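You operate a simulated robot arm through the tools that you are given. There is no shell and no other tool. Be economical: measure what you need, move in short steps, check, and stop when the job is done.

Carry out the task below with a simulated robot arm. There is one attempt and no reset: what you move stays moved.

Task
Wipe the spill off the bench, lid the tin and stand it on the tin tray.
Fine: use the cloth, then drop it in the wash pail; press the lid on tin No. 3 and stand it on the tin tray. Set down upright: sample tin.

The check looks at the end state, three seconds after you hand in, the way a careful person would. Anything else that was tipped, shoved, dropped, spilled or broken makes it a failure. A push-on lid holds only when it is set on centred and level and pressed home; a screw cap is set on level and turned clockwise until tight. Flat cloth is picked up by pressing the open fingertips on it (5 to 10 N) and closing them slowly along it; thin cloth reads only 2 to 8 mm in the jaws.

Robot
A 7-joint arm with a two-finger parallel gripper, fixed in place. Base frame: the origin is at the foot of the arm, x ahead of it, y to its left, z up. Readings come in m, rad, newtons and seconds.
With the tool pointing down near the work surface it reaches from about 0.46 to 0.92 m from the base axis. Its first joint turns from -2.007 to 2.007 rad. Payload 3.91 kg.
The tool frame sits at the grasp point between the pads (the TCP): z along the fingers, y along the line on which they close. The tips reach 0.03 m beyond it. The gripper opens to 0.11 m. The fingers are 0.02 m wide and 0.01 m thick; the gripper's body (0.048 by 0.112 m) begins 0.055 m behind the TCP.
Orientation is told as [roll, pitch, yaw] about the base's x, y, z axes, in that order, counted from this pose: with the fingers straight down and closing along the base's y, the tool's x points along the base's -x, its y along +y and its z along -z.

Tools
- The arm moves only by the tool play_rows. Its arguments are lists of equal length, an entry for each row: "xyz": the shift along the tool's x, y, z in units of 500 mm (1.0 is 500 mm), a list of three; "dr": the turn, a rotation vector about the tool's x, y, z in units of 45 degrees (1.0 is 45 degrees), a list of three; "grip": the opening, from 0 (shut) to 1 (fully open). In form: {"xyz": [[dx, dy, dz], ...], "dr": [[rx, ry, rz], ...], "grip": [grip, ...]}. A call has 1 to 8 rows; each row is the pose to reach, as a shift and turn from the pose commanded when the call began, along the tool's axes at that moment. A call with a number of a shift or a turn outside -1 to 1 is refused whole. Each row takes 0.2 s and may step no farther than 0.05 m and 0.15 rad from the row before; otherwise, or with a gripper value out of range, the whole call is refused. Where a pose cannot be reached the arm comes as near as it can. A force on the tool above 40 N (or 10 N above the force at the start of the call, whichever is more), or a blocked arm, ends the call early, and 0.2 s more pass. The fingers move at their own pace (about 0.153 m/s each) and stop on an object; they squeeze with about 34 N. The grip force told is the motor's: it shows also when the fingers shut on nothing. Time passes only in rows, and 0.2 s behind the last, so rows that repeat a pose let the fingers close. It gives the time, the measured TCP pose, the force on the tool (base axes), the opening and the grip force at its end, in the units of the frame above (readings bear some noise), with the torque about the TCP (base axes, N m) and any sound that the robot's microphone picked up.
- Cameras (640 x 400 px; columns grow to the right, rows downward): "scene" is fixed at [0.2173, -0.6477, 1.5718]; the picture's right is [0.84, -0.55, 0.00], its down [-0.28, -0.43, -0.86] and it looks along [0.47, 0.72, -0.51] (base axes); focal length 324 px, centre (320, 200). "wrist" rides on the gripper at [0.072, 0.017, -0.103] in the tool frame; the picture's right is [-0.23, 0.97, 0.00], its down [-0.76, -0.18, -0.62] and it looks along [-0.61, -0.14, 0.78] (tool axes); focal length 222 px, centre (320, 200). There is no depth. A picture from a camera that has moved, and an enlarged one, comes with that camera's place and axes in the base frame and with its lens. The place of the scene camera against the robot may be out by one fixed shift of up to 0.012 m in any direction.
- snapshot(camera): a new picture of that camera. The clock stands still meanwhile.
- slide_trunk(by): slides the trunk up (or, below 0, down) by that many m; the arm rides with it, the base frame stays. It gives what a move gives, with no picture.
- inspect(camera, box): a new picture of the part [left, top, right, bottom] of that camera's present view, enlarged. The clock stands still meanwhile.
- hand_in(): hands the job in; it is judged then, once.

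Work in short steps. Places have to be worked out from the pictures, the camera data and where the tool is seen: move nearer, look again, correct. Check each grasp and each placing, and mend what went wrong. You have 120 turns and 64 pictures in all, those below and enlarged ones among them. Open the gripper and draw the arm clear of the work before you hand the job in, unless the task says otherwise; then end with one line.

The tools are called after ">>>" by a JSON object that holds its "method" and its "body". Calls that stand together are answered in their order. play_rows: Moves the arm, as the interface text tells. Its arguments: {"type":"object","properties":{"xyz":{"type":"array","items":{"type":"array","items":{"type":"number"}}},"dr":{"type":"array","items":{"type":"array","items":{"type":"number"}}},"grip":{"type":"array","items":{"type":"number"}}},"required":["xyz","dr","grip"]} The other tools are called the same way: slide_trunk (by) slides the trunk up or down; snapshot (camera) takes a picture; inspect (camera, box) takes an enlarged picture of a part of a camera's view; hand_in () hands the job in.

At the start:

```text
time: 0.0
position: [0.4689, 0.107, 1.3017]
ee_rot: [0.0, -0.001, 0.0]
force: [-0.5, 0.1, -0.3]
torque: [-0.01, 0.02, -0.01]
finger_gap: 0.11
grasp_force: 0.0
trunk travel left (down, up): [-0.8, 0.19]
```

scene: 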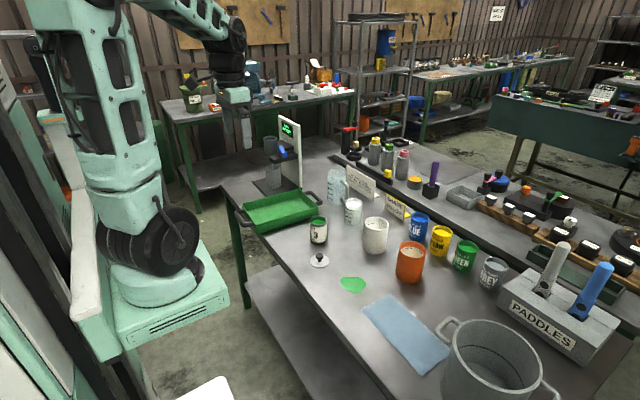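
wrist: 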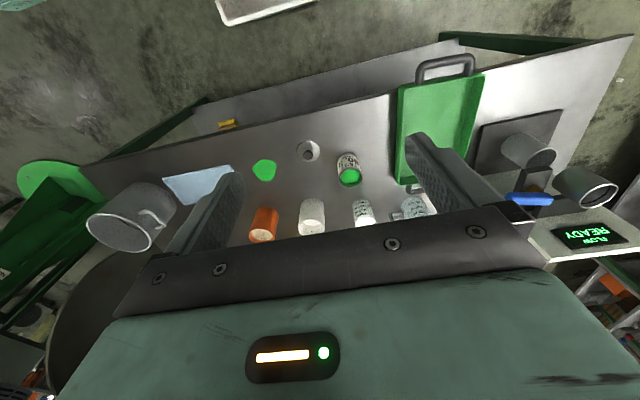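

I'll look closer at the work area before moving.

>>> {"method": "inspect", "body": {"camera": "scene", "box": [220, 160, 420, 285]}}

>>> {"method": "inspect", "body": {"camera": "scene", "box": [320, 240, 560, 400]}}

>>> {"method": "inspect", "body": {"camera": "wrist", "box": [80, 60, 520, 260]}}

```text
3.20 times, centred on (320, 222) of scene
camera zoom: at [0.2173, -0.6477, 1.5718], right [0.84, -0.55, 0.0], down [-0.28, -0.43, -0.86], along [0.47, 0.72, -0.51], focal length 1038 px, centre (320, 128)
```

zoom: 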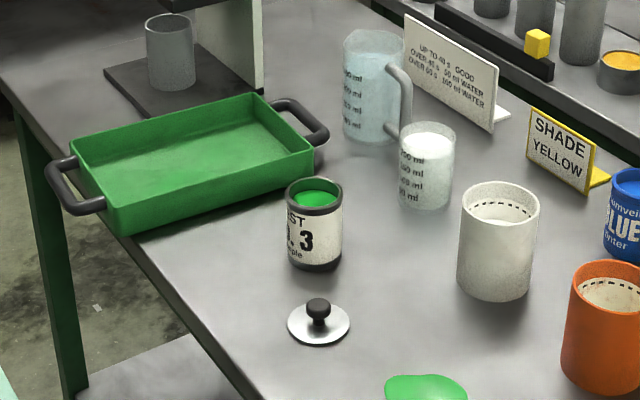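

```text
2.50 times, centred on (440, 320) of scene
camera zoom: at [0.2173, -0.6477, 1.5718], right [0.84, -0.55, 0.0], down [-0.28, -0.43, -0.86], along [0.47, 0.72, -0.51], focal length 811 px, centre (20, -100)
```

zoom: 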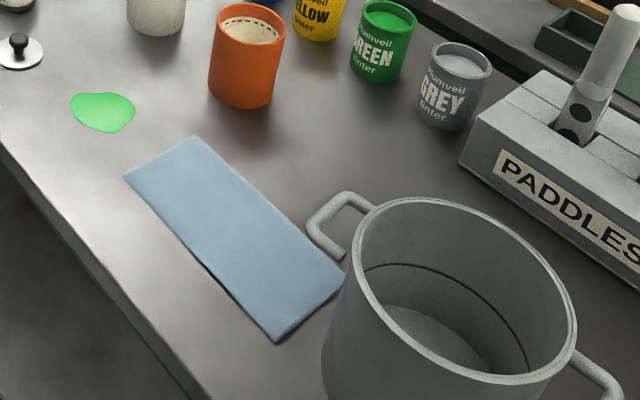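

```text
1.45 times, centred on (300, 160) of wrist
camera zoom: at [0.3962, 0.1241, 1.4048], right [0.23, 0.97, 0.0], down [0.76, -0.18, 0.62], along [0.61, -0.14, -0.78], focal length 323 px, centre (349, 258)
```

zoom: 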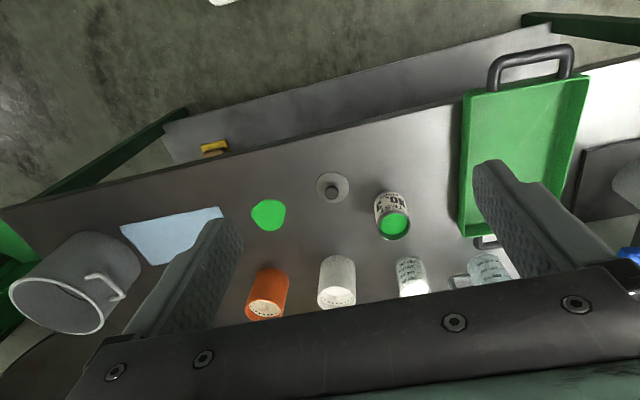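

Rough triangulation: bench z≈0.85, cloth spans x 0.65–0.76 and y −0.41…−0.20, spill (0.69,−0.11), lid (0.66,0.03), tin (0.72,0.135), tray (0.70,0.38), pail (0.71,−0.52) with its rim at z≈1.0. I move across toward the cloth while still high.

>>> {"method": "play_rows", "body": {"xyz": [[-0.05, -0.085, 0], [-0.1, -0.17, 0], [-0.15, -0.255, 0], [-0.2, -0.34, 0], [-0.25, -0.425, 0], [-0.3, -0.51, 0], [-0.35, -0.595, 0], [-0.4, -0.68, 0]], "dr": [[0, 0, 0], [0, 0, 0], [0, 0, 0], [0, 0, 0], [0, 0, 0], [0, 0, 0], [0, 0, 0], [0, 0, 0]], "grip": [1, 1, 1, 1, 1, 1, 1, 1]}}

```text
time: 1.8
position: [0.6692, -0.233, 1.3006]
ee_rot: [0.0, 0.0, 0.0]
force: [0.3, 0.4, 0.1]
torque: [-0.03, -0.02, 0.0]
finger_gap: 0.11
grasp_force: 0.1
trunk travel left (down, up): [-0.8, 0.19]
```

Motion is accurate. A wrist picture from here should refine the positions.

>>> {"method": "snapshot", "body": {"camera": "wrist"}}

```text
58 pictures are left
camera wrist: at [0.5961, -0.2159, 1.4033], right [0.23, 0.97, 0.0], down [0.76, -0.18, 0.62], along [0.61, -0.14, -0.78], focal length 222 px, centre (320, 200)
```

wrist: 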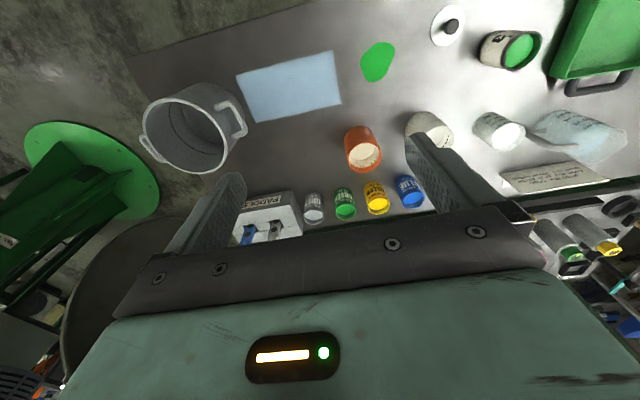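

Wrist triangulation agrees: bench z≈0.842, cloth centre (0.70,−0.305), spill (0.691,−0.107). I descend above the cloth to z≈1.0 and narrow the fingers.

>>> {"method": "play_rows", "body": {"xyz": [[-0.009, -0.011, 0.09], [-0.018, -0.022, 0.18], [-0.027, -0.033, 0.27], [-0.036, -0.044, 0.36], [-0.045, -0.055, 0.45], [-0.054, -0.066, 0.54], [-0.062, -0.074, 0.62]], "dr": [[0, 0, 0], [0, 0, 0], [0, 0, 0], [0, 0, 0], [0, 0, 0], [0, 0, 0], [0, 0, 0]], "grip": [1, 0.8, 0.6, 0.5, 0.5, 0.5, 0.5]}}

>>> {"method": "snapshot", "body": {"camera": "wrist"}}

```text
time: 3.4
position: [0.6999, -0.2682, 0.9918]
ee_rot: [0.0, -0.002, 0.0]
force: [0.7, 0.0, 0.3]
torque: [0.01, -0.01, 0.04]
finger_gap: 0.055
grasp_force: 0.0
trunk travel left (down, up): [-0.8, 0.19]
```

```text
57 pictures are left
camera wrist: at [0.6268, -0.2512, 1.0947], right [0.23, 0.97, 0.0], down [0.76, -0.18, 0.62], along [0.61, -0.14, -0.78], focal length 222 px, centre (320, 200)
```

wrist: 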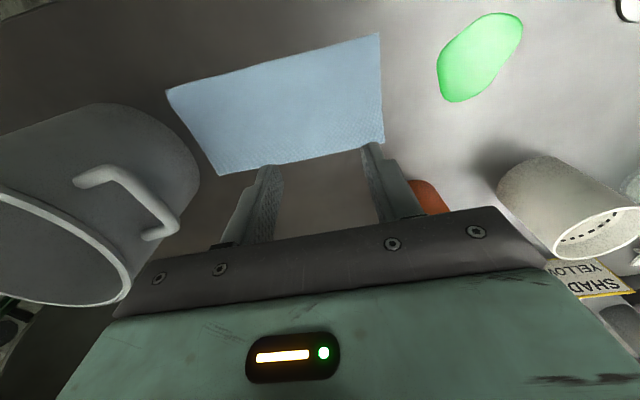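

Fingers are over the cloth. Descend to just above it.

>>> {"method": "play_rows", "body": {"xyz": [[0, 0, 0.07], [0, 0, 0.14], [0, 0, 0.2], [0, 0, 0.22]], "dr": [[0, 0, 0], [0, 0, 0], [0, 0, 0], [0, 0, 0]], "grip": [0.5, 0.5, 0.5, 0.5]}}

>>> {"method": "play_rows", "body": {"xyz": [[0, 0, 0.006], [0, 0, 0.01]], "dr": [[0, 0, 0], [0, 0, 0]], "grip": [0.5, 0.5]}}

```text
time: 4.4
position: [0.6988, -0.2701, 0.8832]
ee_rot: [0.0, 0.0, -0.003]
force: [0.2, 0.4, 0.7]
torque: [0.0, -0.01, 0.02]
finger_gap: 0.0549
grasp_force: 0.0
trunk travel left (down, up): [-0.8, 0.19]
```

```text
time: 5.0
position: [0.7006, -0.2694, 0.8763]
ee_rot: [0.0, 0.001, -0.001]
force: [-0.6, 0.3, -0.8]
torque: [0.0, 0.01, 0.02]
finger_gap: 0.0549
grasp_force: 0.0
trunk travel left (down, up): [-0.8, 0.19]
```

No contact yet at TCP z 0.876; continue down in small steps.

>>> {"method": "play_rows", "body": {"xyz": [[0, 0, 0.004], [0, 0, 0.006]], "dr": [[0, 0, 0], [0, 0, 0]], "grip": [0.5, 0.5]}}

```text
time: 5.6
position: [0.6992, -0.2705, 0.8749]
ee_rot: [-0.001, 0.0, 0.0]
force: [0.4, -0.3, -0.8]
torque: [0.02, -0.04, -0.01]
finger_gap: 0.0549
grasp_force: 0.0
trunk travel left (down, up): [-0.8, 0.19]
```

Still free; go 2 mm at a time.

>>> {"method": "play_rows", "body": {"xyz": [[0, 0, 0.002], [0, 0, 0.004]], "dr": [[0, 0, 0], [0, 0, 0]], "grip": [0.5, 0.5]}}

```text
time: 6.2
position: [0.7008, -0.2691, 0.8712]
ee_rot: [-0.002, -0.001, 0.001]
force: [-0.3, -0.3, 1.1]
torque: [-0.05, 0.05, 0.03]
finger_gap: 0.0548
grasp_force: 0.0
trunk travel left (down, up): [-0.8, 0.19]
```

>>> {"method": "play_rows", "body": {"xyz": [[0, 0, 0.002], [0, 0, 0.004]], "dr": [[0, 0, 0], [0, 0, 0]], "grip": [0.5, 0.5]}}

```text
time: 6.8
position: [0.699, -0.2705, 0.8727]
ee_rot: [-0.003, -0.003, -0.002]
force: [-0.7, 0.5, 17.3]
torque: [0.1, 0.03, 0.01]
finger_gap: 0.0549
grasp_force: 0.1
trunk travel left (down, up): [-0.8, 0.19]
```

Contact at TCP ≈0.8705 (17 N now). Ease off 1 mm to about 8 N and close slowly.

>>> {"method": "play_rows", "body": {"xyz": [[0, 0, -0.002], [0, 0, -0.002], [0, 0, -0.002], [0, 0, -0.002], [0, 0, -0.002], [0, 0, -0.002], [0, 0, -0.002], [0, 0, -0.002]], "dr": [[0, 0, 0], [0, 0, 0], [0, 0, 0], [0, 0, 0], [0, 0, 0], [0, 0, 0], [0, 0, 0], [0, 0, 0]], "grip": [0.5, 0.47, 0.44, 0.41, 0.38, 0.35, 0.32, 0.29]}}

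>>> {"method": "play_rows", "body": {"xyz": [[0, 0, 0], [0, 0, 0], [0, 0, 0], [0, 0, 0], [0, 0, 0], [0, 0, 0], [0, 0, 0], [0, 0, 0]], "dr": [[0, 0, 0], [0, 0, 0], [0, 0, 0], [0, 0, 0], [0, 0, 0], [0, 0, 0], [0, 0, 0], [0, 0, 0]], "grip": [0.25, 0.21, 0.17, 0.13, 0.09, 0.05, 0.0, 0.0]}}

>>> {"method": "snapshot", "body": {"camera": "wrist"}}

```text
time: 8.6
position: [0.6994, -0.2702, 0.8724]
ee_rot: [0.0, -0.001, 0.001]
force: [0.1, -0.4, 13.1]
torque: [-0.01, 0.02, 0.01]
finger_gap: 0.0314
grasp_force: 0.1
trunk travel left (down, up): [-0.8, 0.19]
```

```text
time: 10.4
position: [0.6994, -0.2693, 0.8724]
ee_rot: [0.001, 0.001, 0.001]
force: [-0.5, -0.8, 13.6]
torque: [-0.07, 0.03, 0.0]
finger_gap: 0.0058
grasp_force: 33.6
trunk travel left (down, up): [-0.8, 0.19]
```

```text
56 pictures are left
camera wrist: at [0.6263, -0.2529, 0.9747], right [0.23, 0.97, 0.0], down [0.76, -0.18, 0.62], along [0.61, -0.14, -0.78], focal length 222 px, centre (320, 200)
```

wrist: 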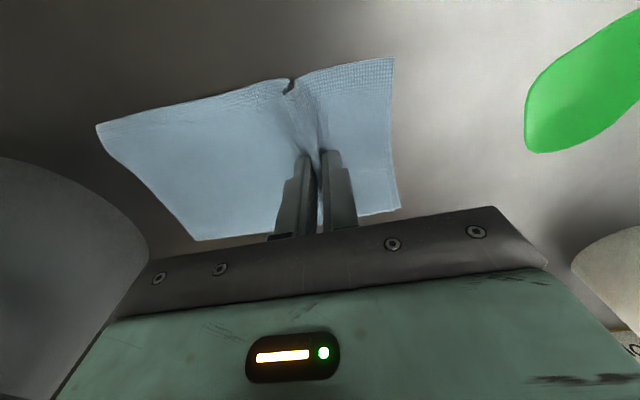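

Cloth is gripped (5.8 mm) and lies flat. Drag it lightly over the spill along +y.

>>> {"method": "play_rows", "body": {"xyz": [[0.003, 0.04, -0.001], [0.006, 0.08, -0.001], [0.01, 0.12, -0.001], [0.014, 0.16, -0.001], [0.018, 0.2, -0.001], [0.02, 0.24, -0.001], [0.02, 0.28, -0.001], [0.02, 0.32, -0.001]], "dr": [[0, 0, 0], [0, 0, 0], [0, 0, 0], [0, 0, 0], [0, 0, 0], [0, 0, 0], [0, 0, 0], [0, 0, 0]], "grip": [0, 0, 0, 0, 0, 0, 0, 0]}}

>>> {"method": "snapshot", "body": {"camera": "wrist"}}

>>> {"method": "inspect", "body": {"camera": "scene", "box": [260, 200, 500, 350]}}

```text
time: 12.2
position: [0.6897, -0.1101, 0.8725]
ee_rot: [0.0, -0.001, 0.0]
force: [0.3, -1.5, 16.3]
torque: [-0.03, 0.0, -0.02]
finger_gap: 0.0058
grasp_force: 34.2
trunk travel left (down, up): [-0.8, 0.19]
```

```text
55 pictures are left
camera wrist: at [0.6173, -0.0935, 0.9747], right [0.23, 0.97, 0.0], down [0.76, -0.18, 0.62], along [0.61, -0.14, -0.78], focal length 222 px, centre (320, 200)
```

wrist: 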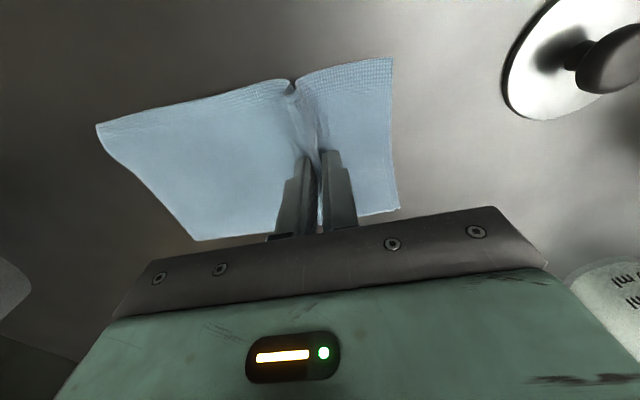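

```text
2.67 times, centred on (380, 275) of scene
camera zoom: at [0.2173, -0.6477, 1.5718], right [0.84, -0.55, 0.0], down [-0.28, -0.43, -0.86], along [0.47, 0.72, -0.51], focal length 865 px, centre (160, 0)
```

zoom: 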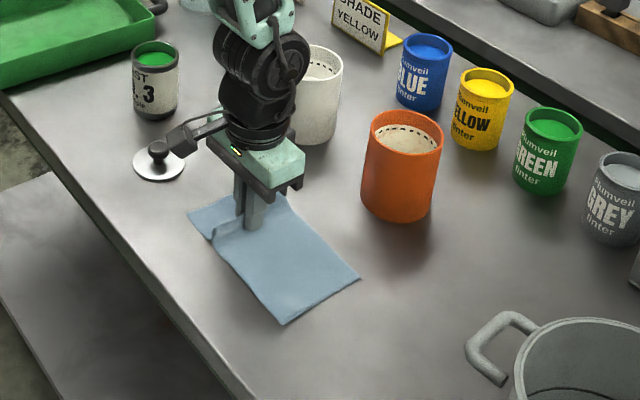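

The cloth rides cleanly over the spill, clear of the lid. Now rub back and forth across the spill's extent.

>>> {"method": "play_rows", "body": {"xyz": [[0.035, 0, 0], [0.07, 0, 0], [0.06, 0.03, 0], [0.02, 0.03, 0], [-0.02, 0.03, 0], [-0.06, 0.03, 0], [-0.06, -0.01, 0], [-0.03, -0.03, 0]], "dr": [[0, 0, 0], [0, 0, 0], [0, 0, 0], [0, 0, 0], [0, 0, 0], [0, 0, 0], [0, 0, 0], [0, 0, 0]], "grip": [0, 0, 0, 0, 0, 0, 0, 0]}}

>>> {"method": "play_rows", "body": {"xyz": [[0.035, 0, 0], [0.07, 0, 0], [0.1, 0.0, 0], [0.08, -0.05, 0], [0.04, -0.08, 0], [0.02, -0.13, 0], [0.02, -0.18, 0], [0.02, -0.23, 0]], "dr": [[0, 0, 0], [0, 0, 0], [0, 0, 0], [0, 0, 0], [0, 0, 0], [0, 0, 0], [0, 0, 0], [0, 0, 0]], "grip": [0, 0, 0, 0, 0, 0, 0, 0]}}

>>> {"method": "snapshot", "body": {"camera": "wrist"}}

```text
time: 14.0
position: [0.7036, -0.1239, 0.8698]
ee_rot: [0.0, -0.002, -0.002]
force: [2.4, 1.8, 17.5]
torque: [-0.03, -0.07, 0.02]
finger_gap: 0.0053
grasp_force: 34.4
trunk travel left (down, up): [-0.8, 0.19]
```

```text
time: 15.8
position: [0.696, -0.2392, 0.8711]
ee_rot: [0.0, 0.0, 0.0]
force: [0.2, -0.9, 12.7]
torque: [-0.02, 0.01, 0.0]
finger_gap: 0.0055
grasp_force: 33.8
trunk travel left (down, up): [-0.8, 0.19]
```

```text
53 pictures are left
camera wrist: at [0.623, -0.2228, 0.9748], right [0.23, 0.97, 0.0], down [0.76, -0.18, 0.62], along [0.61, -0.14, -0.78], focal length 222 px, centre (320, 200)
```

wrist: 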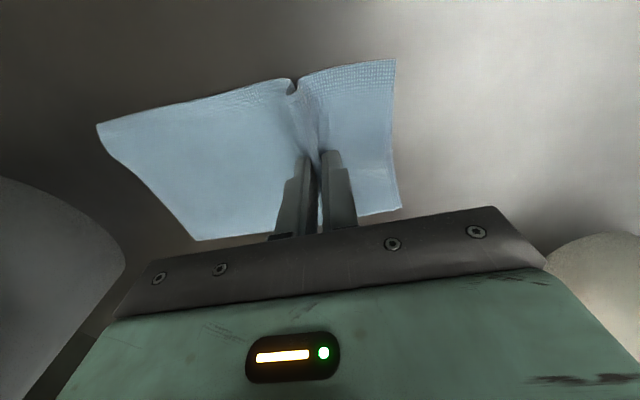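

The spill looks gone. Lift straight up and check.

>>> {"method": "play_rows", "body": {"xyz": [[0, 0, -0.04], [0, 0, -0.1], [0, 0, -0.18], [0, 0, -0.27], [0, 0, -0.36], [0, 0, -0.45], [0, 0, -0.54], [0, 0, -0.6]], "dr": [[0, 0, 0], [0, 0, 0], [0, 0, 0], [0, 0, 0], [0, 0, 0], [0, 0, 0], [0, 0, 0], [0, 0, 0]], "grip": [0, 0, 0, 0, 0, 0, 0, 0]}}

>>> {"method": "snapshot", "body": {"camera": "wrist"}}

>>> {"method": "inspect", "body": {"camera": "scene", "box": [260, 200, 580, 400]}}

```text
time: 17.6
position: [0.6957, -0.2412, 1.1743]
ee_rot: [-0.001, 0.002, 0.001]
force: [-0.4, 0.1, -0.7]
torque: [0.02, 0.03, -0.04]
finger_gap: 0.003
grasp_force: 33.7
trunk travel left (down, up): [-0.8, 0.19]
```

```text
52 pictures are left
camera wrist: at [0.6232, -0.2246, 1.2772], right [0.23, 0.97, 0.0], down [0.76, -0.18, 0.62], along [0.61, -0.14, -0.78], focal length 222 px, centre (320, 200)
```

wrist: 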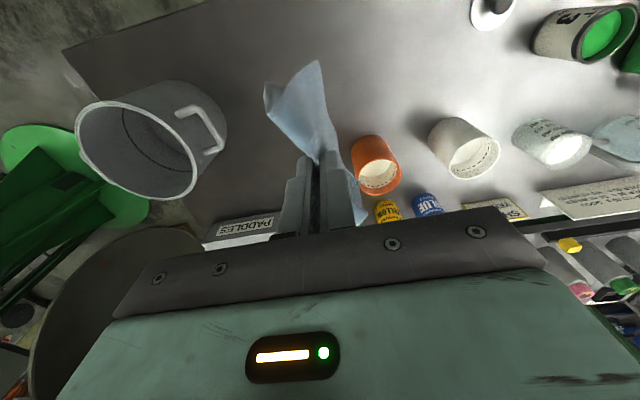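

```text
2.00 times, centred on (420, 300) of scene
camera zoom: at [0.2173, -0.6477, 1.5718], right [0.84, -0.55, 0.0], down [-0.28, -0.43, -0.86], along [0.47, 0.72, -0.51], focal length 648 px, centre (120, 0)
```

zoom: 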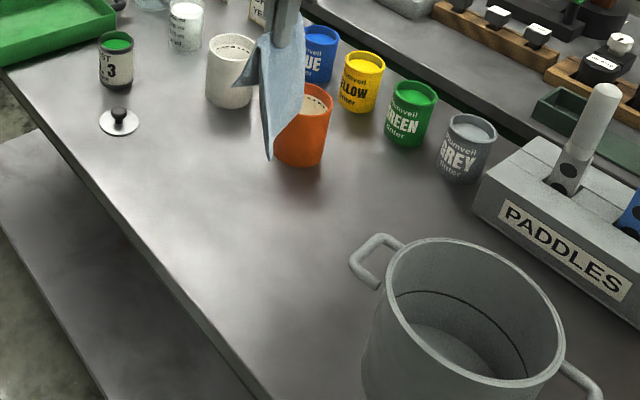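

Spill is gone and the cloth hangs securely. Pail centre ≈ (0.71,−0.51). Raise a little and traverse over it.

>>> {"method": "play_rows", "body": {"xyz": [[0, 0, -0.08], [-0.004, -0.09, -0.08], [-0.01, -0.18, -0.08], [-0.016, -0.27, -0.08], [-0.022, -0.36, -0.08], [-0.028, -0.45, -0.08], [-0.028, -0.538, -0.08], [-0.028, -0.538, -0.08]], "dr": [[0, 0, 0], [0, 0, 0], [0, 0, 0], [0, 0, 0], [0, 0, 0], [0, 0, 0], [0, 0, 0], [0, 0, 0]], "grip": [0, 0, 0, 0, 0, 0, 0, 0]}}

>>> {"method": "snapshot", "body": {"camera": "wrist"}}

>>> {"method": "inspect", "body": {"camera": "scene", "box": [320, 200, 640, 400]}}

```text
time: 19.4
position: [0.7109, -0.5097, 1.2123]
ee_rot: [0.0, 0.001, -0.001]
force: [0.0, -0.8, -0.9]
torque: [-0.01, -0.01, 0.0]
finger_gap: 0.0028
grasp_force: 34.1
trunk travel left (down, up): [-0.8, 0.19]
```

```text
50 pictures are left
camera wrist: at [0.6372, -0.493, 1.3147], right [0.23, 0.97, 0.0], down [0.76, -0.18, 0.62], along [0.61, -0.14, -0.78], focal length 222 px, centre (320, 200)
```

wrist: 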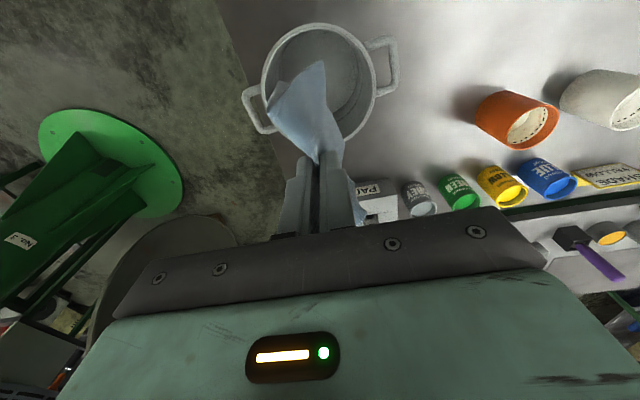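

```text
2.00 times, centred on (480, 300) of scene
camera zoom: at [0.2173, -0.6477, 1.5718], right [0.84, -0.55, 0.0], down [-0.28, -0.43, -0.86], along [0.47, 0.72, -0.51], focal length 648 px, centre (0, 0)
```

zoom: 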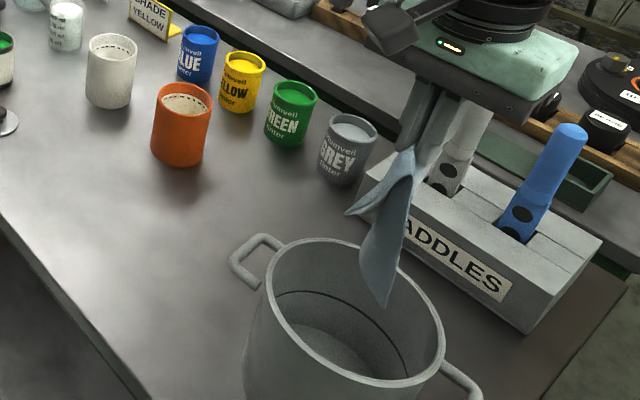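

Over the pail; rim centre ≈ (0.70,−0.507). Lower the cloth inside, tips near rim height.

>>> {"method": "play_rows", "body": {"xyz": [[0.02, 0.004, 0.08], [0.02, 0.004, 0.16], [0.02, 0.004, 0.24], [0.02, 0.004, 0.32], [0.02, 0.004, 0.38], [0.02, 0.004, 0.38]], "dr": [[0, 0, 0], [0, 0, 0], [0, 0, 0], [0, 0, 0], [0, 0, 0], [0, 0, 0]], "grip": [0, 0, 0, 0, 0, 0]}}

>>> {"method": "inspect", "body": {"camera": "scene", "box": [320, 200, 640, 400]}}

```text
time: 20.8
position: [0.6995, -0.5069, 1.0212]
ee_rot: [-0.002, -0.001, -0.003]
force: [0.4, -0.1, -1.0]
torque: [-0.03, -0.01, -0.03]
finger_gap: 0.0028
grasp_force: 33.8
trunk travel left (down, up): [-0.8, 0.19]
```

```text
2.00 times, centred on (480, 300) of scene
camera zoom: at [0.2173, -0.6477, 1.5718], right [0.84, -0.55, 0.0], down [-0.28, -0.43, -0.86], along [0.47, 0.72, -0.51], focal length 648 px, centre (0, 0)
```

zoom: 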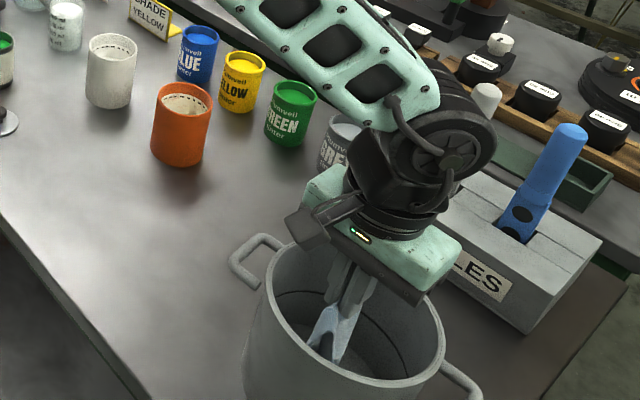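

Cloth is inside the pail. Open and retreat upward.

>>> {"method": "play_rows", "body": {"xyz": [[0, 0, 0], [0, 0, 0], [0, 0, 0], [0, 0, -0.06], [0, 0, -0.16], [0, 0, -0.26], [0, 0, -0.36], [0, 0, -0.46]], "dr": [[0, 0, 0], [0, 0, 0], [0, 0, 0], [0, 0, 0], [0, 0, 0], [0, 0, 0], [0, 0, 0], [0, 0, 0]], "grip": [0.3, 0.5, 0.5, 0.5, 0.5, 0.5, 0.5, 0.5]}}

>>> {"method": "snapshot", "body": {"camera": "wrist"}}

```text
time: 22.6
position: [0.6984, -0.5071, 1.2521]
ee_rot: [0.0, 0.0, -0.001]
force: [0.0, 0.4, -0.9]
torque: [0.04, 0.04, 0.01]
finger_gap: 0.055
grasp_force: 0.1
trunk travel left (down, up): [-0.8, 0.19]
```

```text
47 pictures are left
camera wrist: at [0.6256, -0.4897, 1.3549], right [0.23, 0.97, 0.0], down [0.76, -0.18, 0.62], along [0.61, -0.14, -0.78], focal length 222 px, centre (320, 200)
```

wrist: 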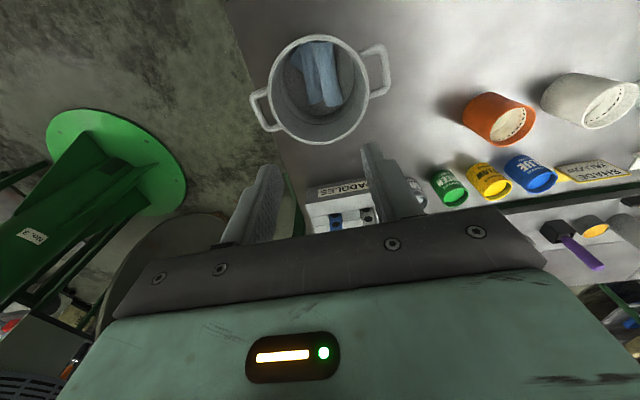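

Cloth lies in the pail. Travel back toward the lid at height.

>>> {"method": "play_rows", "body": {"xyz": [[0.005, 0.098, 0], [0.01, 0.196, 0], [0.015, 0.294, 0], [0.02, 0.392, 0], [0.025, 0.49, 0], [0.03, 0.588, 0], [0.035, 0.686, 0], [0.04, 0.784, 0]], "dr": [[0, 0, 0], [0, 0, 0], [0, 0, 0], [0, 0, 0], [0, 0, 0], [0, 0, 0], [0, 0, 0], [0, 0, 0]], "grip": [0.5, 0.5, 0.5, 0.5, 0.5, 0.5, 0.5, 0.5]}}

>>> {"method": "play_rows", "body": {"xyz": [[0.01, 0.098, 0.0], [0.02, 0.196, 0], [0.035, 0.29, 0], [0.035, 0.29, 0.08], [0.035, 0.29, 0.16], [0.035, 0.29, 0.24], [0.035, 0.29, 0.32], [0.035, 0.29, 0.38]], "dr": [[0, 0, 0], [0, 0, 0], [0, 0, 0], [0, 0, 0], [0, 0, 0], [0, 0, 0], [0, 0, 0], [0, 0, 0]], "grip": [0.5, 0.5, 0.5, 0.5, 0.5, 0.5, 0.5, 0.5]}}

>>> {"method": "snapshot", "body": {"camera": "wrist"}}

```text
time: 24.4
position: [0.6774, -0.1156, 1.2515]
ee_rot: [0.001, 0.0, -0.003]
force: [1.0, -0.3, 0.3]
torque: [0.06, -0.04, 0.02]
finger_gap: 0.0548
grasp_force: 0.0
trunk travel left (down, up): [-0.8, 0.19]
```

```text
time: 26.2
position: [0.6604, 0.0284, 1.0625]
ee_rot: [0.002, -0.001, 0.0]
force: [-1.0, 0.0, -0.6]
torque: [0.0, -0.04, -0.01]
finger_gap: 0.0552
grasp_force: 0.0
trunk travel left (down, up): [-0.8, 0.19]
```

```text
46 pictures are left
camera wrist: at [0.5878, 0.0461, 1.1647], right [0.23, 0.97, 0.0], down [0.76, -0.18, 0.62], along [0.61, -0.14, -0.78], focal length 222 px, centre (320, 200)
```

wrist: 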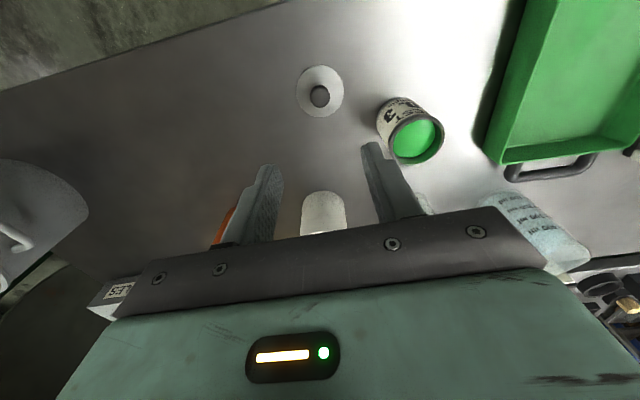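

Lid at ≈(0.657,0.030), knob top z≈0.87; tin at ≈(0.717,0.131). Descend to just above the knob and check alignment.

>>> {"method": "play_rows", "body": {"xyz": [[0.005, 0.002, 0.08], [0.007, 0.003, 0.16], [0.007, 0.003, 0.24], [0.007, 0.003, 0.29], [0.007, 0.003, 0.29]], "dr": [[0, 0, 0], [0, 0, 0], [0, 0, 0], [0, 0, 0], [0, 0, 0]], "grip": [0.5, 0.5, 0.5, 0.5, 0.5]}}

>>> {"method": "snapshot", "body": {"camera": "wrist"}}

>>> {"method": "inspect", "body": {"camera": "scene", "box": [260, 200, 400, 288]}}

```text
time: 27.4
position: [0.6566, 0.0304, 0.918]
ee_rot: [0.0, 0.0, -0.002]
force: [0.6, -0.5, 0.4]
torque: [-0.01, 0.03, -0.01]
finger_gap: 0.0551
grasp_force: 0.0
trunk travel left (down, up): [-0.8, 0.19]
```

```text
45 pictures are left
camera wrist: at [0.5844, 0.0465, 1.0203], right [0.23, 0.97, 0.0], down [0.76, -0.18, 0.62], along [0.61, -0.14, -0.78], focal length 222 px, centre (320, 200)
```

wrist: 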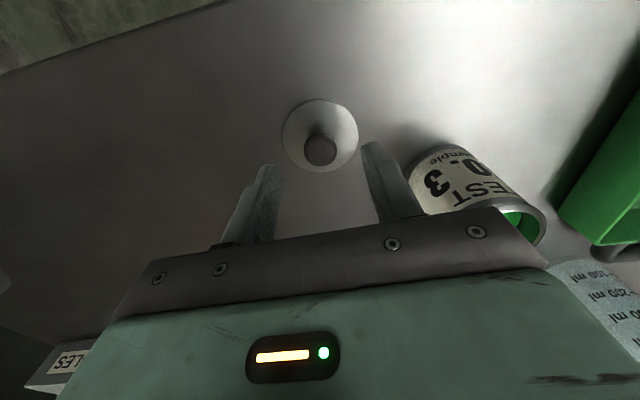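

```text
4.55 times, centred on (330, 244) of scene
camera zoom: at [0.2173, -0.6477, 1.5718], right [0.84, -0.55, 0.0], down [-0.28, -0.43, -0.86], along [0.47, 0.72, -0.51], focal length 1474 px, centre (274, 0)
```

zoom: 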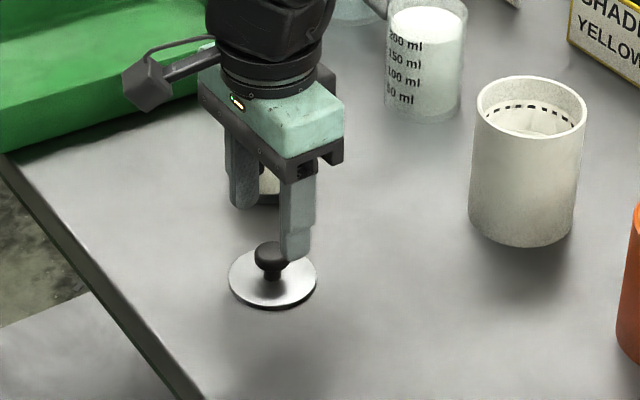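

Knob measured at (0.6556,0.0305), well aligned. Lower so the tips sit a few mm above the disc, then close.

>>> {"method": "play_rows", "body": {"xyz": [[0.002, 0, 0.03], [0.002, 0, 0.06], [0.002, 0, 0.07]], "dr": [[0, 0, 0], [0, 0, 0], [0, 0, 0]], "grip": [0.5, 0.5, 0.5]}}

>>> {"method": "play_rows", "body": {"xyz": [[0, 0, 0], [0, 0, 0], [0, 0, 0], [0, 0, 0], [0, 0, 0], [0, 0, 0]], "dr": [[0, 0, 0], [0, 0, 0], [0, 0, 0], [0, 0, 0], [0, 0, 0], [0, 0, 0]], "grip": [0.4, 0.3, 0.2, 0.1, 0.0, 0.0]}}

>>> {"method": "snapshot", "body": {"camera": "wrist"}}

```text
time: 28.2
position: [0.6559, 0.0313, 0.8817]
ee_rot: [0.001, 0.0, -0.002]
force: [0.2, 0.8, -0.2]
torque: [0.01, -0.01, -0.01]
finger_gap: 0.055
grasp_force: 0.0
trunk travel left (down, up): [-0.8, 0.19]
```

```text
time: 29.6
position: [0.6572, 0.032, 0.8814]
ee_rot: [0.001, -0.001, 0.0]
force: [0.1, 0.4, 0.3]
torque: [0.01, 0.0, -0.01]
finger_gap: 0.0232
grasp_force: 33.8
trunk travel left (down, up): [-0.8, 0.19]
```

```text
43 pictures are left
camera wrist: at [0.5837, 0.0477, 0.9846], right [0.23, 0.97, 0.0], down [0.76, -0.18, 0.62], along [0.61, -0.14, -0.78], focal length 222 px, centre (320, 200)
```

wrist: 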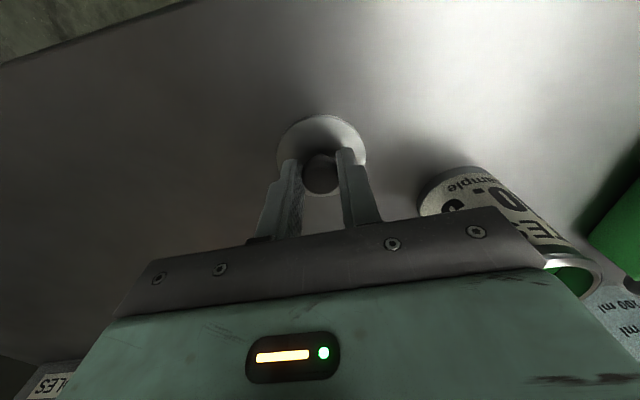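

Knob gripped at 23 mm. Lift the lid and look at how it hangs and exactly where the tin is.

>>> {"method": "play_rows", "body": {"xyz": [[0, 0, -0.03], [0, 0, -0.1], [0, 0, -0.19], [0, 0, -0.28], [0, 0, -0.34]], "dr": [[0, 0, 0], [0, 0, 0], [0, 0, 0], [0, 0, 0], [0, 0, 0]], "grip": [0, 0, 0, 0, 0]}}

>>> {"method": "snapshot", "body": {"camera": "wrist"}}

>>> {"method": "inspect", "body": {"camera": "scene", "box": [240, 150, 400, 250]}}

```text
time: 30.8
position: [0.6577, 0.0297, 1.0535]
ee_rot: [0.001, 0.004, 0.001]
force: [-0.3, 0.6, -0.2]
torque: [-0.01, 0.02, 0.0]
finger_gap: 0.0235
grasp_force: 33.8
trunk travel left (down, up): [-0.8, 0.19]
```

```text
42 pictures are left
camera wrist: at [0.5849, 0.046, 1.1561], right [0.23, 0.97, 0.0], down [0.76, -0.18, 0.62], along [0.61, -0.14, -0.78], focal length 222 px, centre (320, 200)
```

wrist: 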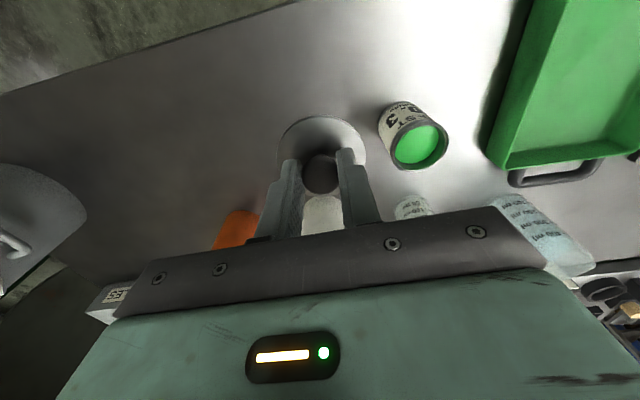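

```text
4.00 times, centred on (320, 200) of scene
camera zoom: at [0.2173, -0.6477, 1.5718], right [0.84, -0.55, 0.0], down [-0.28, -0.43, -0.86], along [0.47, 0.72, -0.51], focal length 1297 px, centre (320, 200)
```

zoom: 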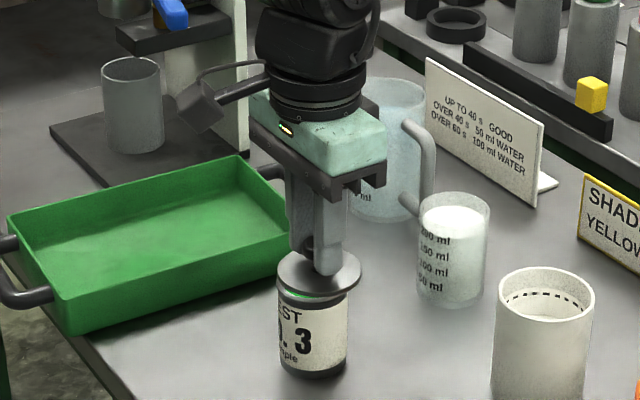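

Lid is held level. Zoom on the tin rim from the wrist for a precise centre.

>>> {"method": "inspect", "body": {"camera": "wrist", "box": [260, 80, 460, 205]}}

```text
3.20 times, centred on (360, 142) of wrist
camera zoom: at [0.5849, 0.046, 1.1561], right [0.23, 0.97, 0.0], down [0.76, -0.18, 0.62], along [0.61, -0.14, -0.78], focal length 711 px, centre (192, 384)
```

zoom: 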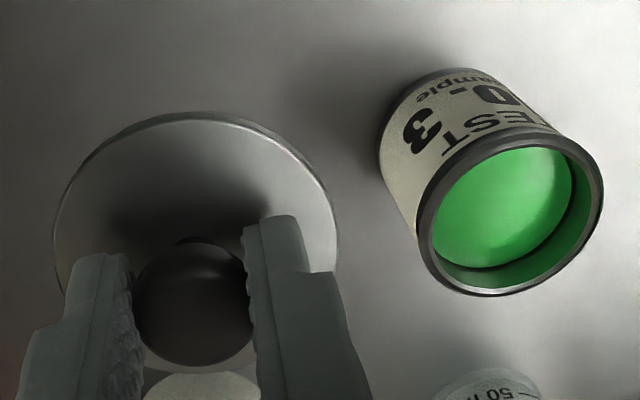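

Tin rim centre: (0.717,0.131), z≈0.919; lid centred on the TCP within 1 mm. Required shift is (+0.060,+0.1015). Move over, then lower to ~20 mm above the rim and check.

>>> {"method": "play_rows", "body": {"xyz": [[-0.04, 0.068, 0], [-0.08, 0.136, 0], [-0.12, 0.203, 0], [-0.12, 0.203, 0.06], [-0.12, 0.203, 0.12], [-0.12, 0.203, 0.15], [-0.12, 0.203, 0.15]], "dr": [[0, 0, 0], [0, 0, 0], [0, 0, 0], [0, 0, 0], [0, 0, 0], [0, 0, 0], [0, 0, 0]], "grip": [0, 0, 0, 0, 0, 0, 0]}}

>>> {"method": "inspect", "body": {"camera": "scene", "box": [270, 190, 370, 252]}}

>>> {"method": "inspect", "body": {"camera": "wrist", "box": [240, 60, 440, 185]}}

```text
time: 32.4
position: [0.7174, 0.1321, 0.9753]
ee_rot: [-0.001, 0.001, -0.001]
force: [-0.5, -0.7, -0.4]
torque: [0.01, 0.01, -0.01]
finger_gap: 0.0235
grasp_force: 33.7
trunk travel left (down, up): [-0.8, 0.19]
```

```text
6.40 times, centred on (320, 221) of scene
camera zoom: at [0.2173, -0.6477, 1.5718], right [0.84, -0.55, 0.0], down [-0.28, -0.43, -0.86], along [0.47, 0.72, -0.51], focal length 2075 px, centre (320, 66)
```

zoom: 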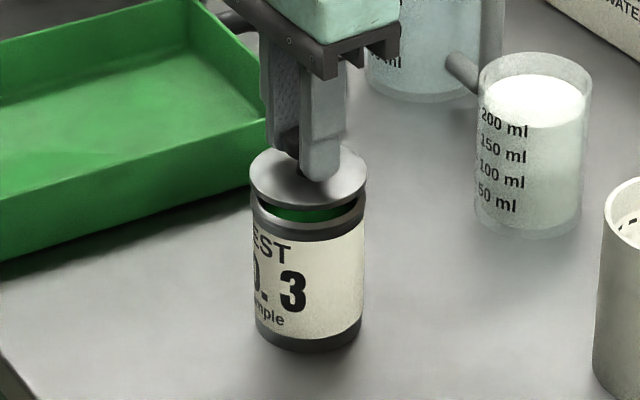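

```text
3.20 times, centred on (340, 122) of wrist
camera zoom: at [0.6443, 0.1488, 1.0789], right [0.23, 0.97, 0.0], down [0.76, -0.18, 0.62], along [0.61, -0.14, -0.78], focal length 711 px, centre (256, 448)
```

zoom: 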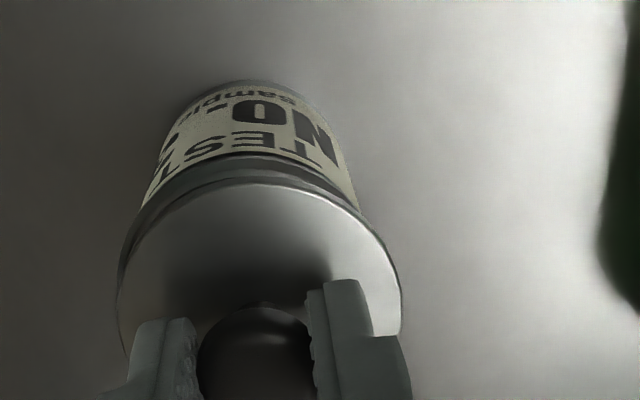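

Scene view suggests the lid is ~1.5 mm off toward +y/−x. Zoom in further for a fine estimate.

>>> {"method": "inspect", "body": {"camera": "wrist", "box": [268, 76, 372, 141]}}

>>> {"method": "inspect", "body": {"camera": "scene", "box": [296, 206, 344, 236]}}

```text
6.15 times, centred on (320, 108) of wrist
camera zoom: at [0.6443, 0.1488, 1.0789], right [0.23, 0.97, 0.0], down [0.76, -0.18, 0.62], along [0.61, -0.14, -0.78], focal length 1367 px, centre (320, 763)
```

zoom: 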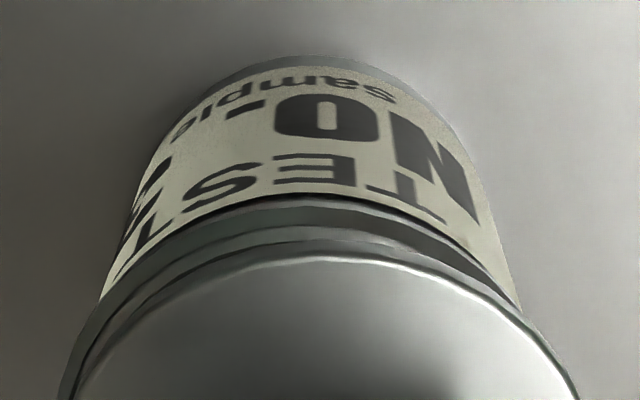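

```text
13.33 times, centred on (320, 221) of scene
camera zoom: at [0.2173, -0.6477, 1.5718], right [0.84, -0.55, 0.0], down [-0.28, -0.43, -0.86], along [0.47, 0.72, -0.51], focal length 4323 px, centre (320, -80)
```

zoom: 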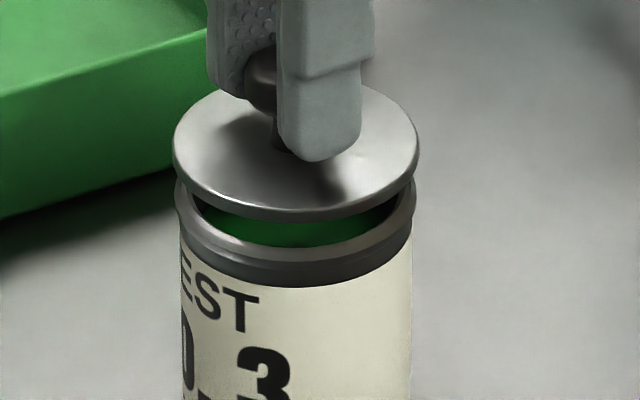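

Silhouette comparison from both views gives a needed correction of about (−0.0007,−0.002). Apply it with a 6 mm descent, then re-measure.

>>> {"method": "play_rows", "body": {"xyz": [[0.0014, -0.004, 0.006], [0.0014, -0.004, 0.012], [0.0014, -0.004, 0.012]], "dr": [[0, 0, 0], [0, 0, 0], [0, 0, 0]], "grip": [0, 0, 0]}}

>>> {"method": "inspect", "body": {"camera": "wrist", "box": [268, 86, 372, 151]}}

>>> {"method": "inspect", "body": {"camera": "scene", "box": [296, 206, 344, 236]}}

```text
time: 33.2
position: [0.7158, 0.1306, 0.9702]
ee_rot: [-0.001, 0.0, -0.001]
force: [-0.4, -1.0, -0.4]
torque: [-0.01, -0.01, -0.05]
finger_gap: 0.0231
grasp_force: 34.0
trunk travel left (down, up): [-0.8, 0.19]
```

```text
6.15 times, centred on (320, 118) of wrist
camera zoom: at [0.6431, 0.1471, 1.0733], right [0.23, 0.97, 0.0], down [0.76, -0.18, 0.62], along [0.61, -0.14, -0.78], focal length 1367 px, centre (320, 702)
```

zoom: 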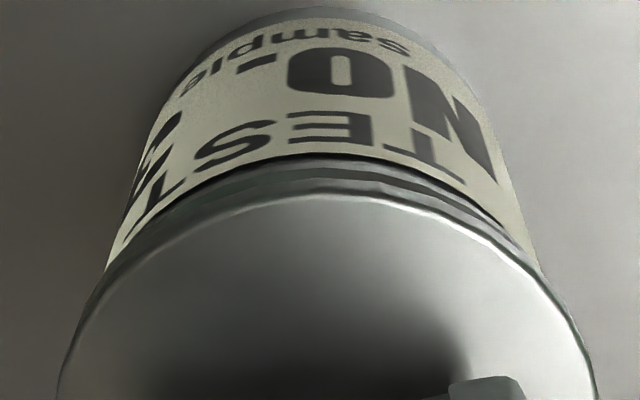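

```text
13.33 times, centred on (320, 221) of scene
camera zoom: at [0.2173, -0.6477, 1.5718], right [0.84, -0.55, 0.0], down [-0.28, -0.43, -0.86], along [0.47, 0.72, -0.51], focal length 4323 px, centre (320, -80)
```

zoom: 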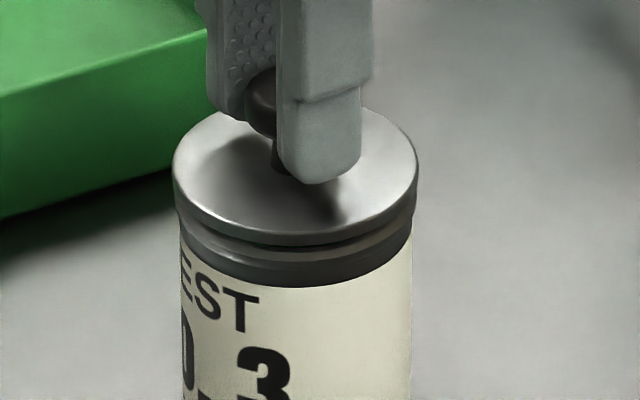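

Both views now show the lid concentric with the tin within a fraction of a mm. Lower slowly while watching force.

>>> {"method": "play_rows", "body": {"xyz": [[0, 0, 0.004], [0, 0, 0.008], [0, 0, 0.01]], "dr": [[0, 0, 0], [0, 0, 0], [0, 0, 0]], "grip": [0, 0, 0]}}

>>> {"method": "play_rows", "body": {"xyz": [[0, 0, 0.002], [0, 0, 0.004]], "dr": [[0, 0, 0], [0, 0, 0]], "grip": [0, 0]}}

```text
time: 34.0
position: [0.7164, 0.1308, 0.9681]
ee_rot: [0.001, 0.001, -0.002]
force: [-0.7, -1.6, 12.5]
torque: [-0.02, 0.06, 0.01]
finger_gap: 0.0234
grasp_force: 33.7
trunk travel left (down, up): [-0.8, 0.19]
heard: snap
```

```text
time: 34.6
position: [0.7165, 0.131, 0.9667]
ee_rot: [0.002, -0.004, -0.002]
force: [-2.1, -3.1, 35.1]
torque: [-0.1, 0.08, -0.01]
finger_gap: 0.0232
grasp_force: 34.0
trunk travel left (down, up): [-0.8, 0.19]
```

A snap was heard and force rose to 35 N, so the lid seems to be home. Relax the press slightly and inspect.

>>> {"method": "play_rows", "body": {"xyz": [[0, 0, -0.003], [0, 0, -0.005]], "dr": [[0, 0, 0], [0, 0, 0]], "grip": [0, 0]}}

>>> {"method": "inspect", "body": {"camera": "scene", "box": [296, 206, 344, 236]}}

>>> {"method": "snapshot", "body": {"camera": "wrist"}}

```text
time: 35.2
position: [0.716, 0.1311, 0.9669]
ee_rot: [0.0, -0.003, -0.002]
force: [3.1, -2.8, 25.7]
torque: [-0.05, -0.44, 0.0]
finger_gap: 0.0229
grasp_force: 34.3
trunk travel left (down, up): [-0.8, 0.19]
```

```text
13.33 times, centred on (320, 221) of scene
camera zoom: at [0.2173, -0.6477, 1.5718], right [0.84, -0.55, 0.0], down [-0.28, -0.43, -0.86], along [0.47, 0.72, -0.51], focal length 4323 px, centre (320, -80)
```

zoom: 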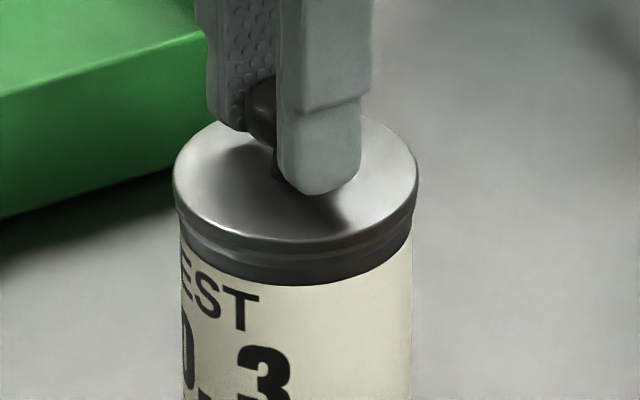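

```text
32 pictures are left
camera wrist: at [0.6431, 0.1474, 1.0695], right [0.23, 0.97, 0.0], down [0.76, -0.18, 0.62], along [0.61, -0.14, -0.78], focal length 222 px, centre (320, 200)
```

wrist: 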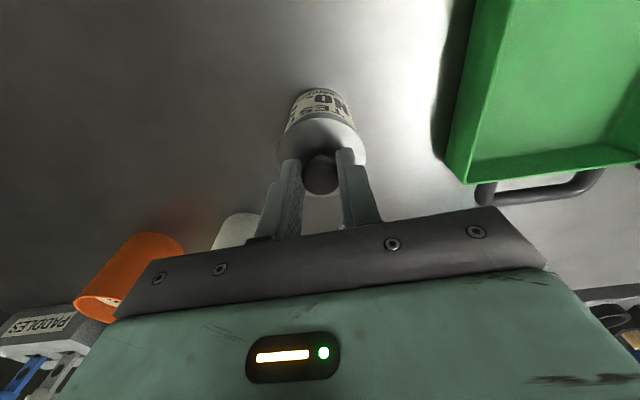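

Lid sits level and flush. Release the knob, rise clear, opening fully for a grip on the tin body.

>>> {"method": "play_rows", "body": {"xyz": [[0, 0, -0.002], [0, 0, -0.002], [0, 0, -0.002], [0, 0, -0.04], [0, 0, -0.1], [0, 0, -0.16], [0, 0, -0.16]], "dr": [[0, 0, 0], [0, 0, 0], [0, 0, 0], [0, 0, 0], [0, 0, 0], [0, 0, 0], [0, 0, 0]], "grip": [0.3, 0.5, 0.5, 0.5, 1, 1, 1]}}

>>> {"method": "snapshot", "body": {"camera": "wrist"}}

>>> {"method": "inspect", "body": {"camera": "scene", "box": [230, 170, 390, 270]}}

```text
time: 36.8
position: [0.7163, 0.1313, 1.0461]
ee_rot: [0.0, -0.001, 0.0]
force: [0.1, 0.6, 0.1]
torque: [0.03, 0.03, 0.01]
finger_gap: 0.1101
grasp_force: 0.1
trunk travel left (down, up): [-0.8, 0.19]
```

```text
31 pictures are left
camera wrist: at [0.6436, 0.1485, 1.1499], right [0.23, 0.97, 0.0], down [0.76, -0.18, 0.62], along [0.61, -0.14, -0.78], focal length 222 px, centre (320, 200)
```

wrist: 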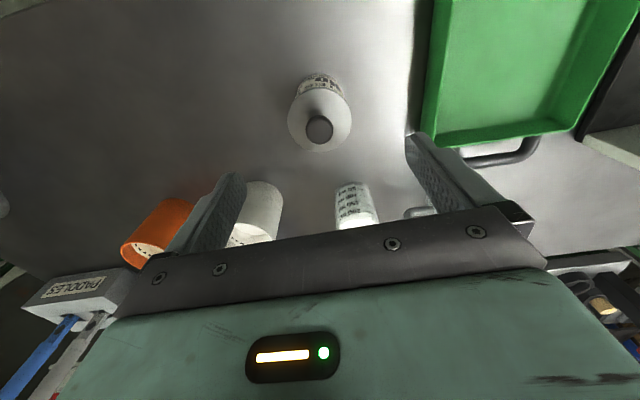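

```text
4.00 times, centred on (310, 220) of scene
camera zoom: at [0.2173, -0.6477, 1.5718], right [0.84, -0.55, 0.0], down [-0.28, -0.43, -0.86], along [0.47, 0.72, -0.51], focal length 1297 px, centre (360, 120)
```

zoom: 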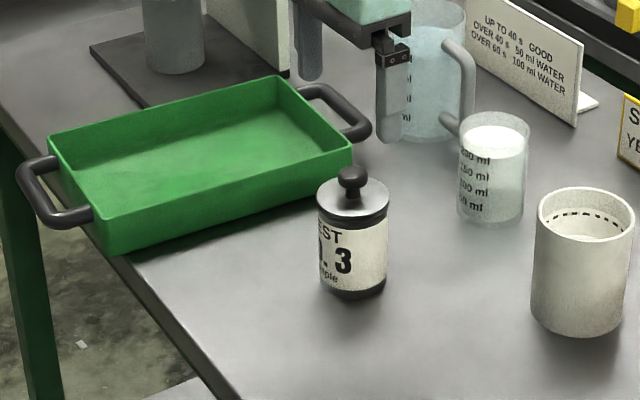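

Lid is on. Now lower around the tin body to TCP z≈0.910 (palm above the knob) and close.

>>> {"method": "play_rows", "body": {"xyz": [[0, 0, 0.08], [0, 0, 0.16], [0, 0, 0.23], [0, 0, 0.272], [0, 0, 0.272]], "dr": [[0, 0, 0], [0, 0, 0], [0, 0, 0], [0, 0, 0], [0, 0, 0]], "grip": [1, 1, 1, 1, 1]}}

>>> {"method": "play_rows", "body": {"xyz": [[0, 0, 0], [0, 0, 0], [0, 0, 0], [0, 0, 0], [0, 0, 0], [0, 0, 0], [0, 0, 0], [0, 0, 0]], "dr": [[0, 0, 0], [0, 0, 0], [0, 0, 0], [0, 0, 0], [0, 0, 0], [0, 0, 0], [0, 0, 0], [0, 0, 0]], "grip": [0.9, 0.8, 0.7, 0.64, 0.6, 0.56, 0.5, 0.4]}}

>>> {"method": "inspect", "body": {"camera": "scene", "box": [270, 180, 370, 242]}}

```text
time: 38.0
position: [0.7171, 0.13, 0.9099]
ee_rot: [0.001, 0.0, 0.001]
force: [0.3, -0.3, -0.1]
torque: [0.01, 0.01, -0.01]
finger_gap: 0.1101
grasp_force: 0.0
trunk travel left (down, up): [-0.8, 0.19]
```

```text
time: 39.8
position: [0.7171, 0.1295, 0.9106]
ee_rot: [-0.001, 0.0, 0.0]
force: [0.1, 0.5, 0.8]
torque: [-0.02, 0.02, 0.0]
finger_gap: 0.0615
grasp_force: 34.5
trunk travel left (down, up): [-0.8, 0.19]
```

```text
6.40 times, centred on (320, 211) of scene
camera zoom: at [0.2173, -0.6477, 1.5718], right [0.84, -0.55, 0.0], down [-0.28, -0.43, -0.86], along [0.47, 0.72, -0.51], focal length 2075 px, centre (320, 130)
```

zoom: 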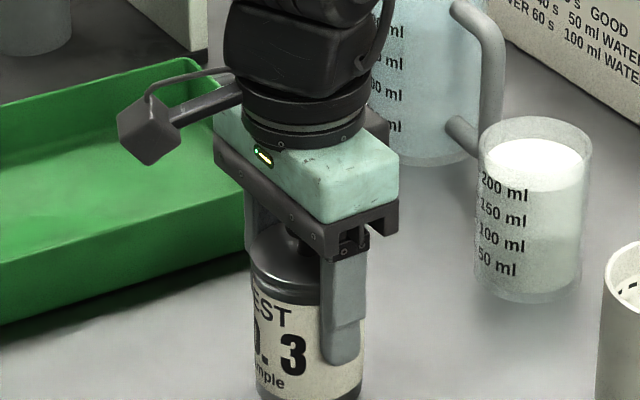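

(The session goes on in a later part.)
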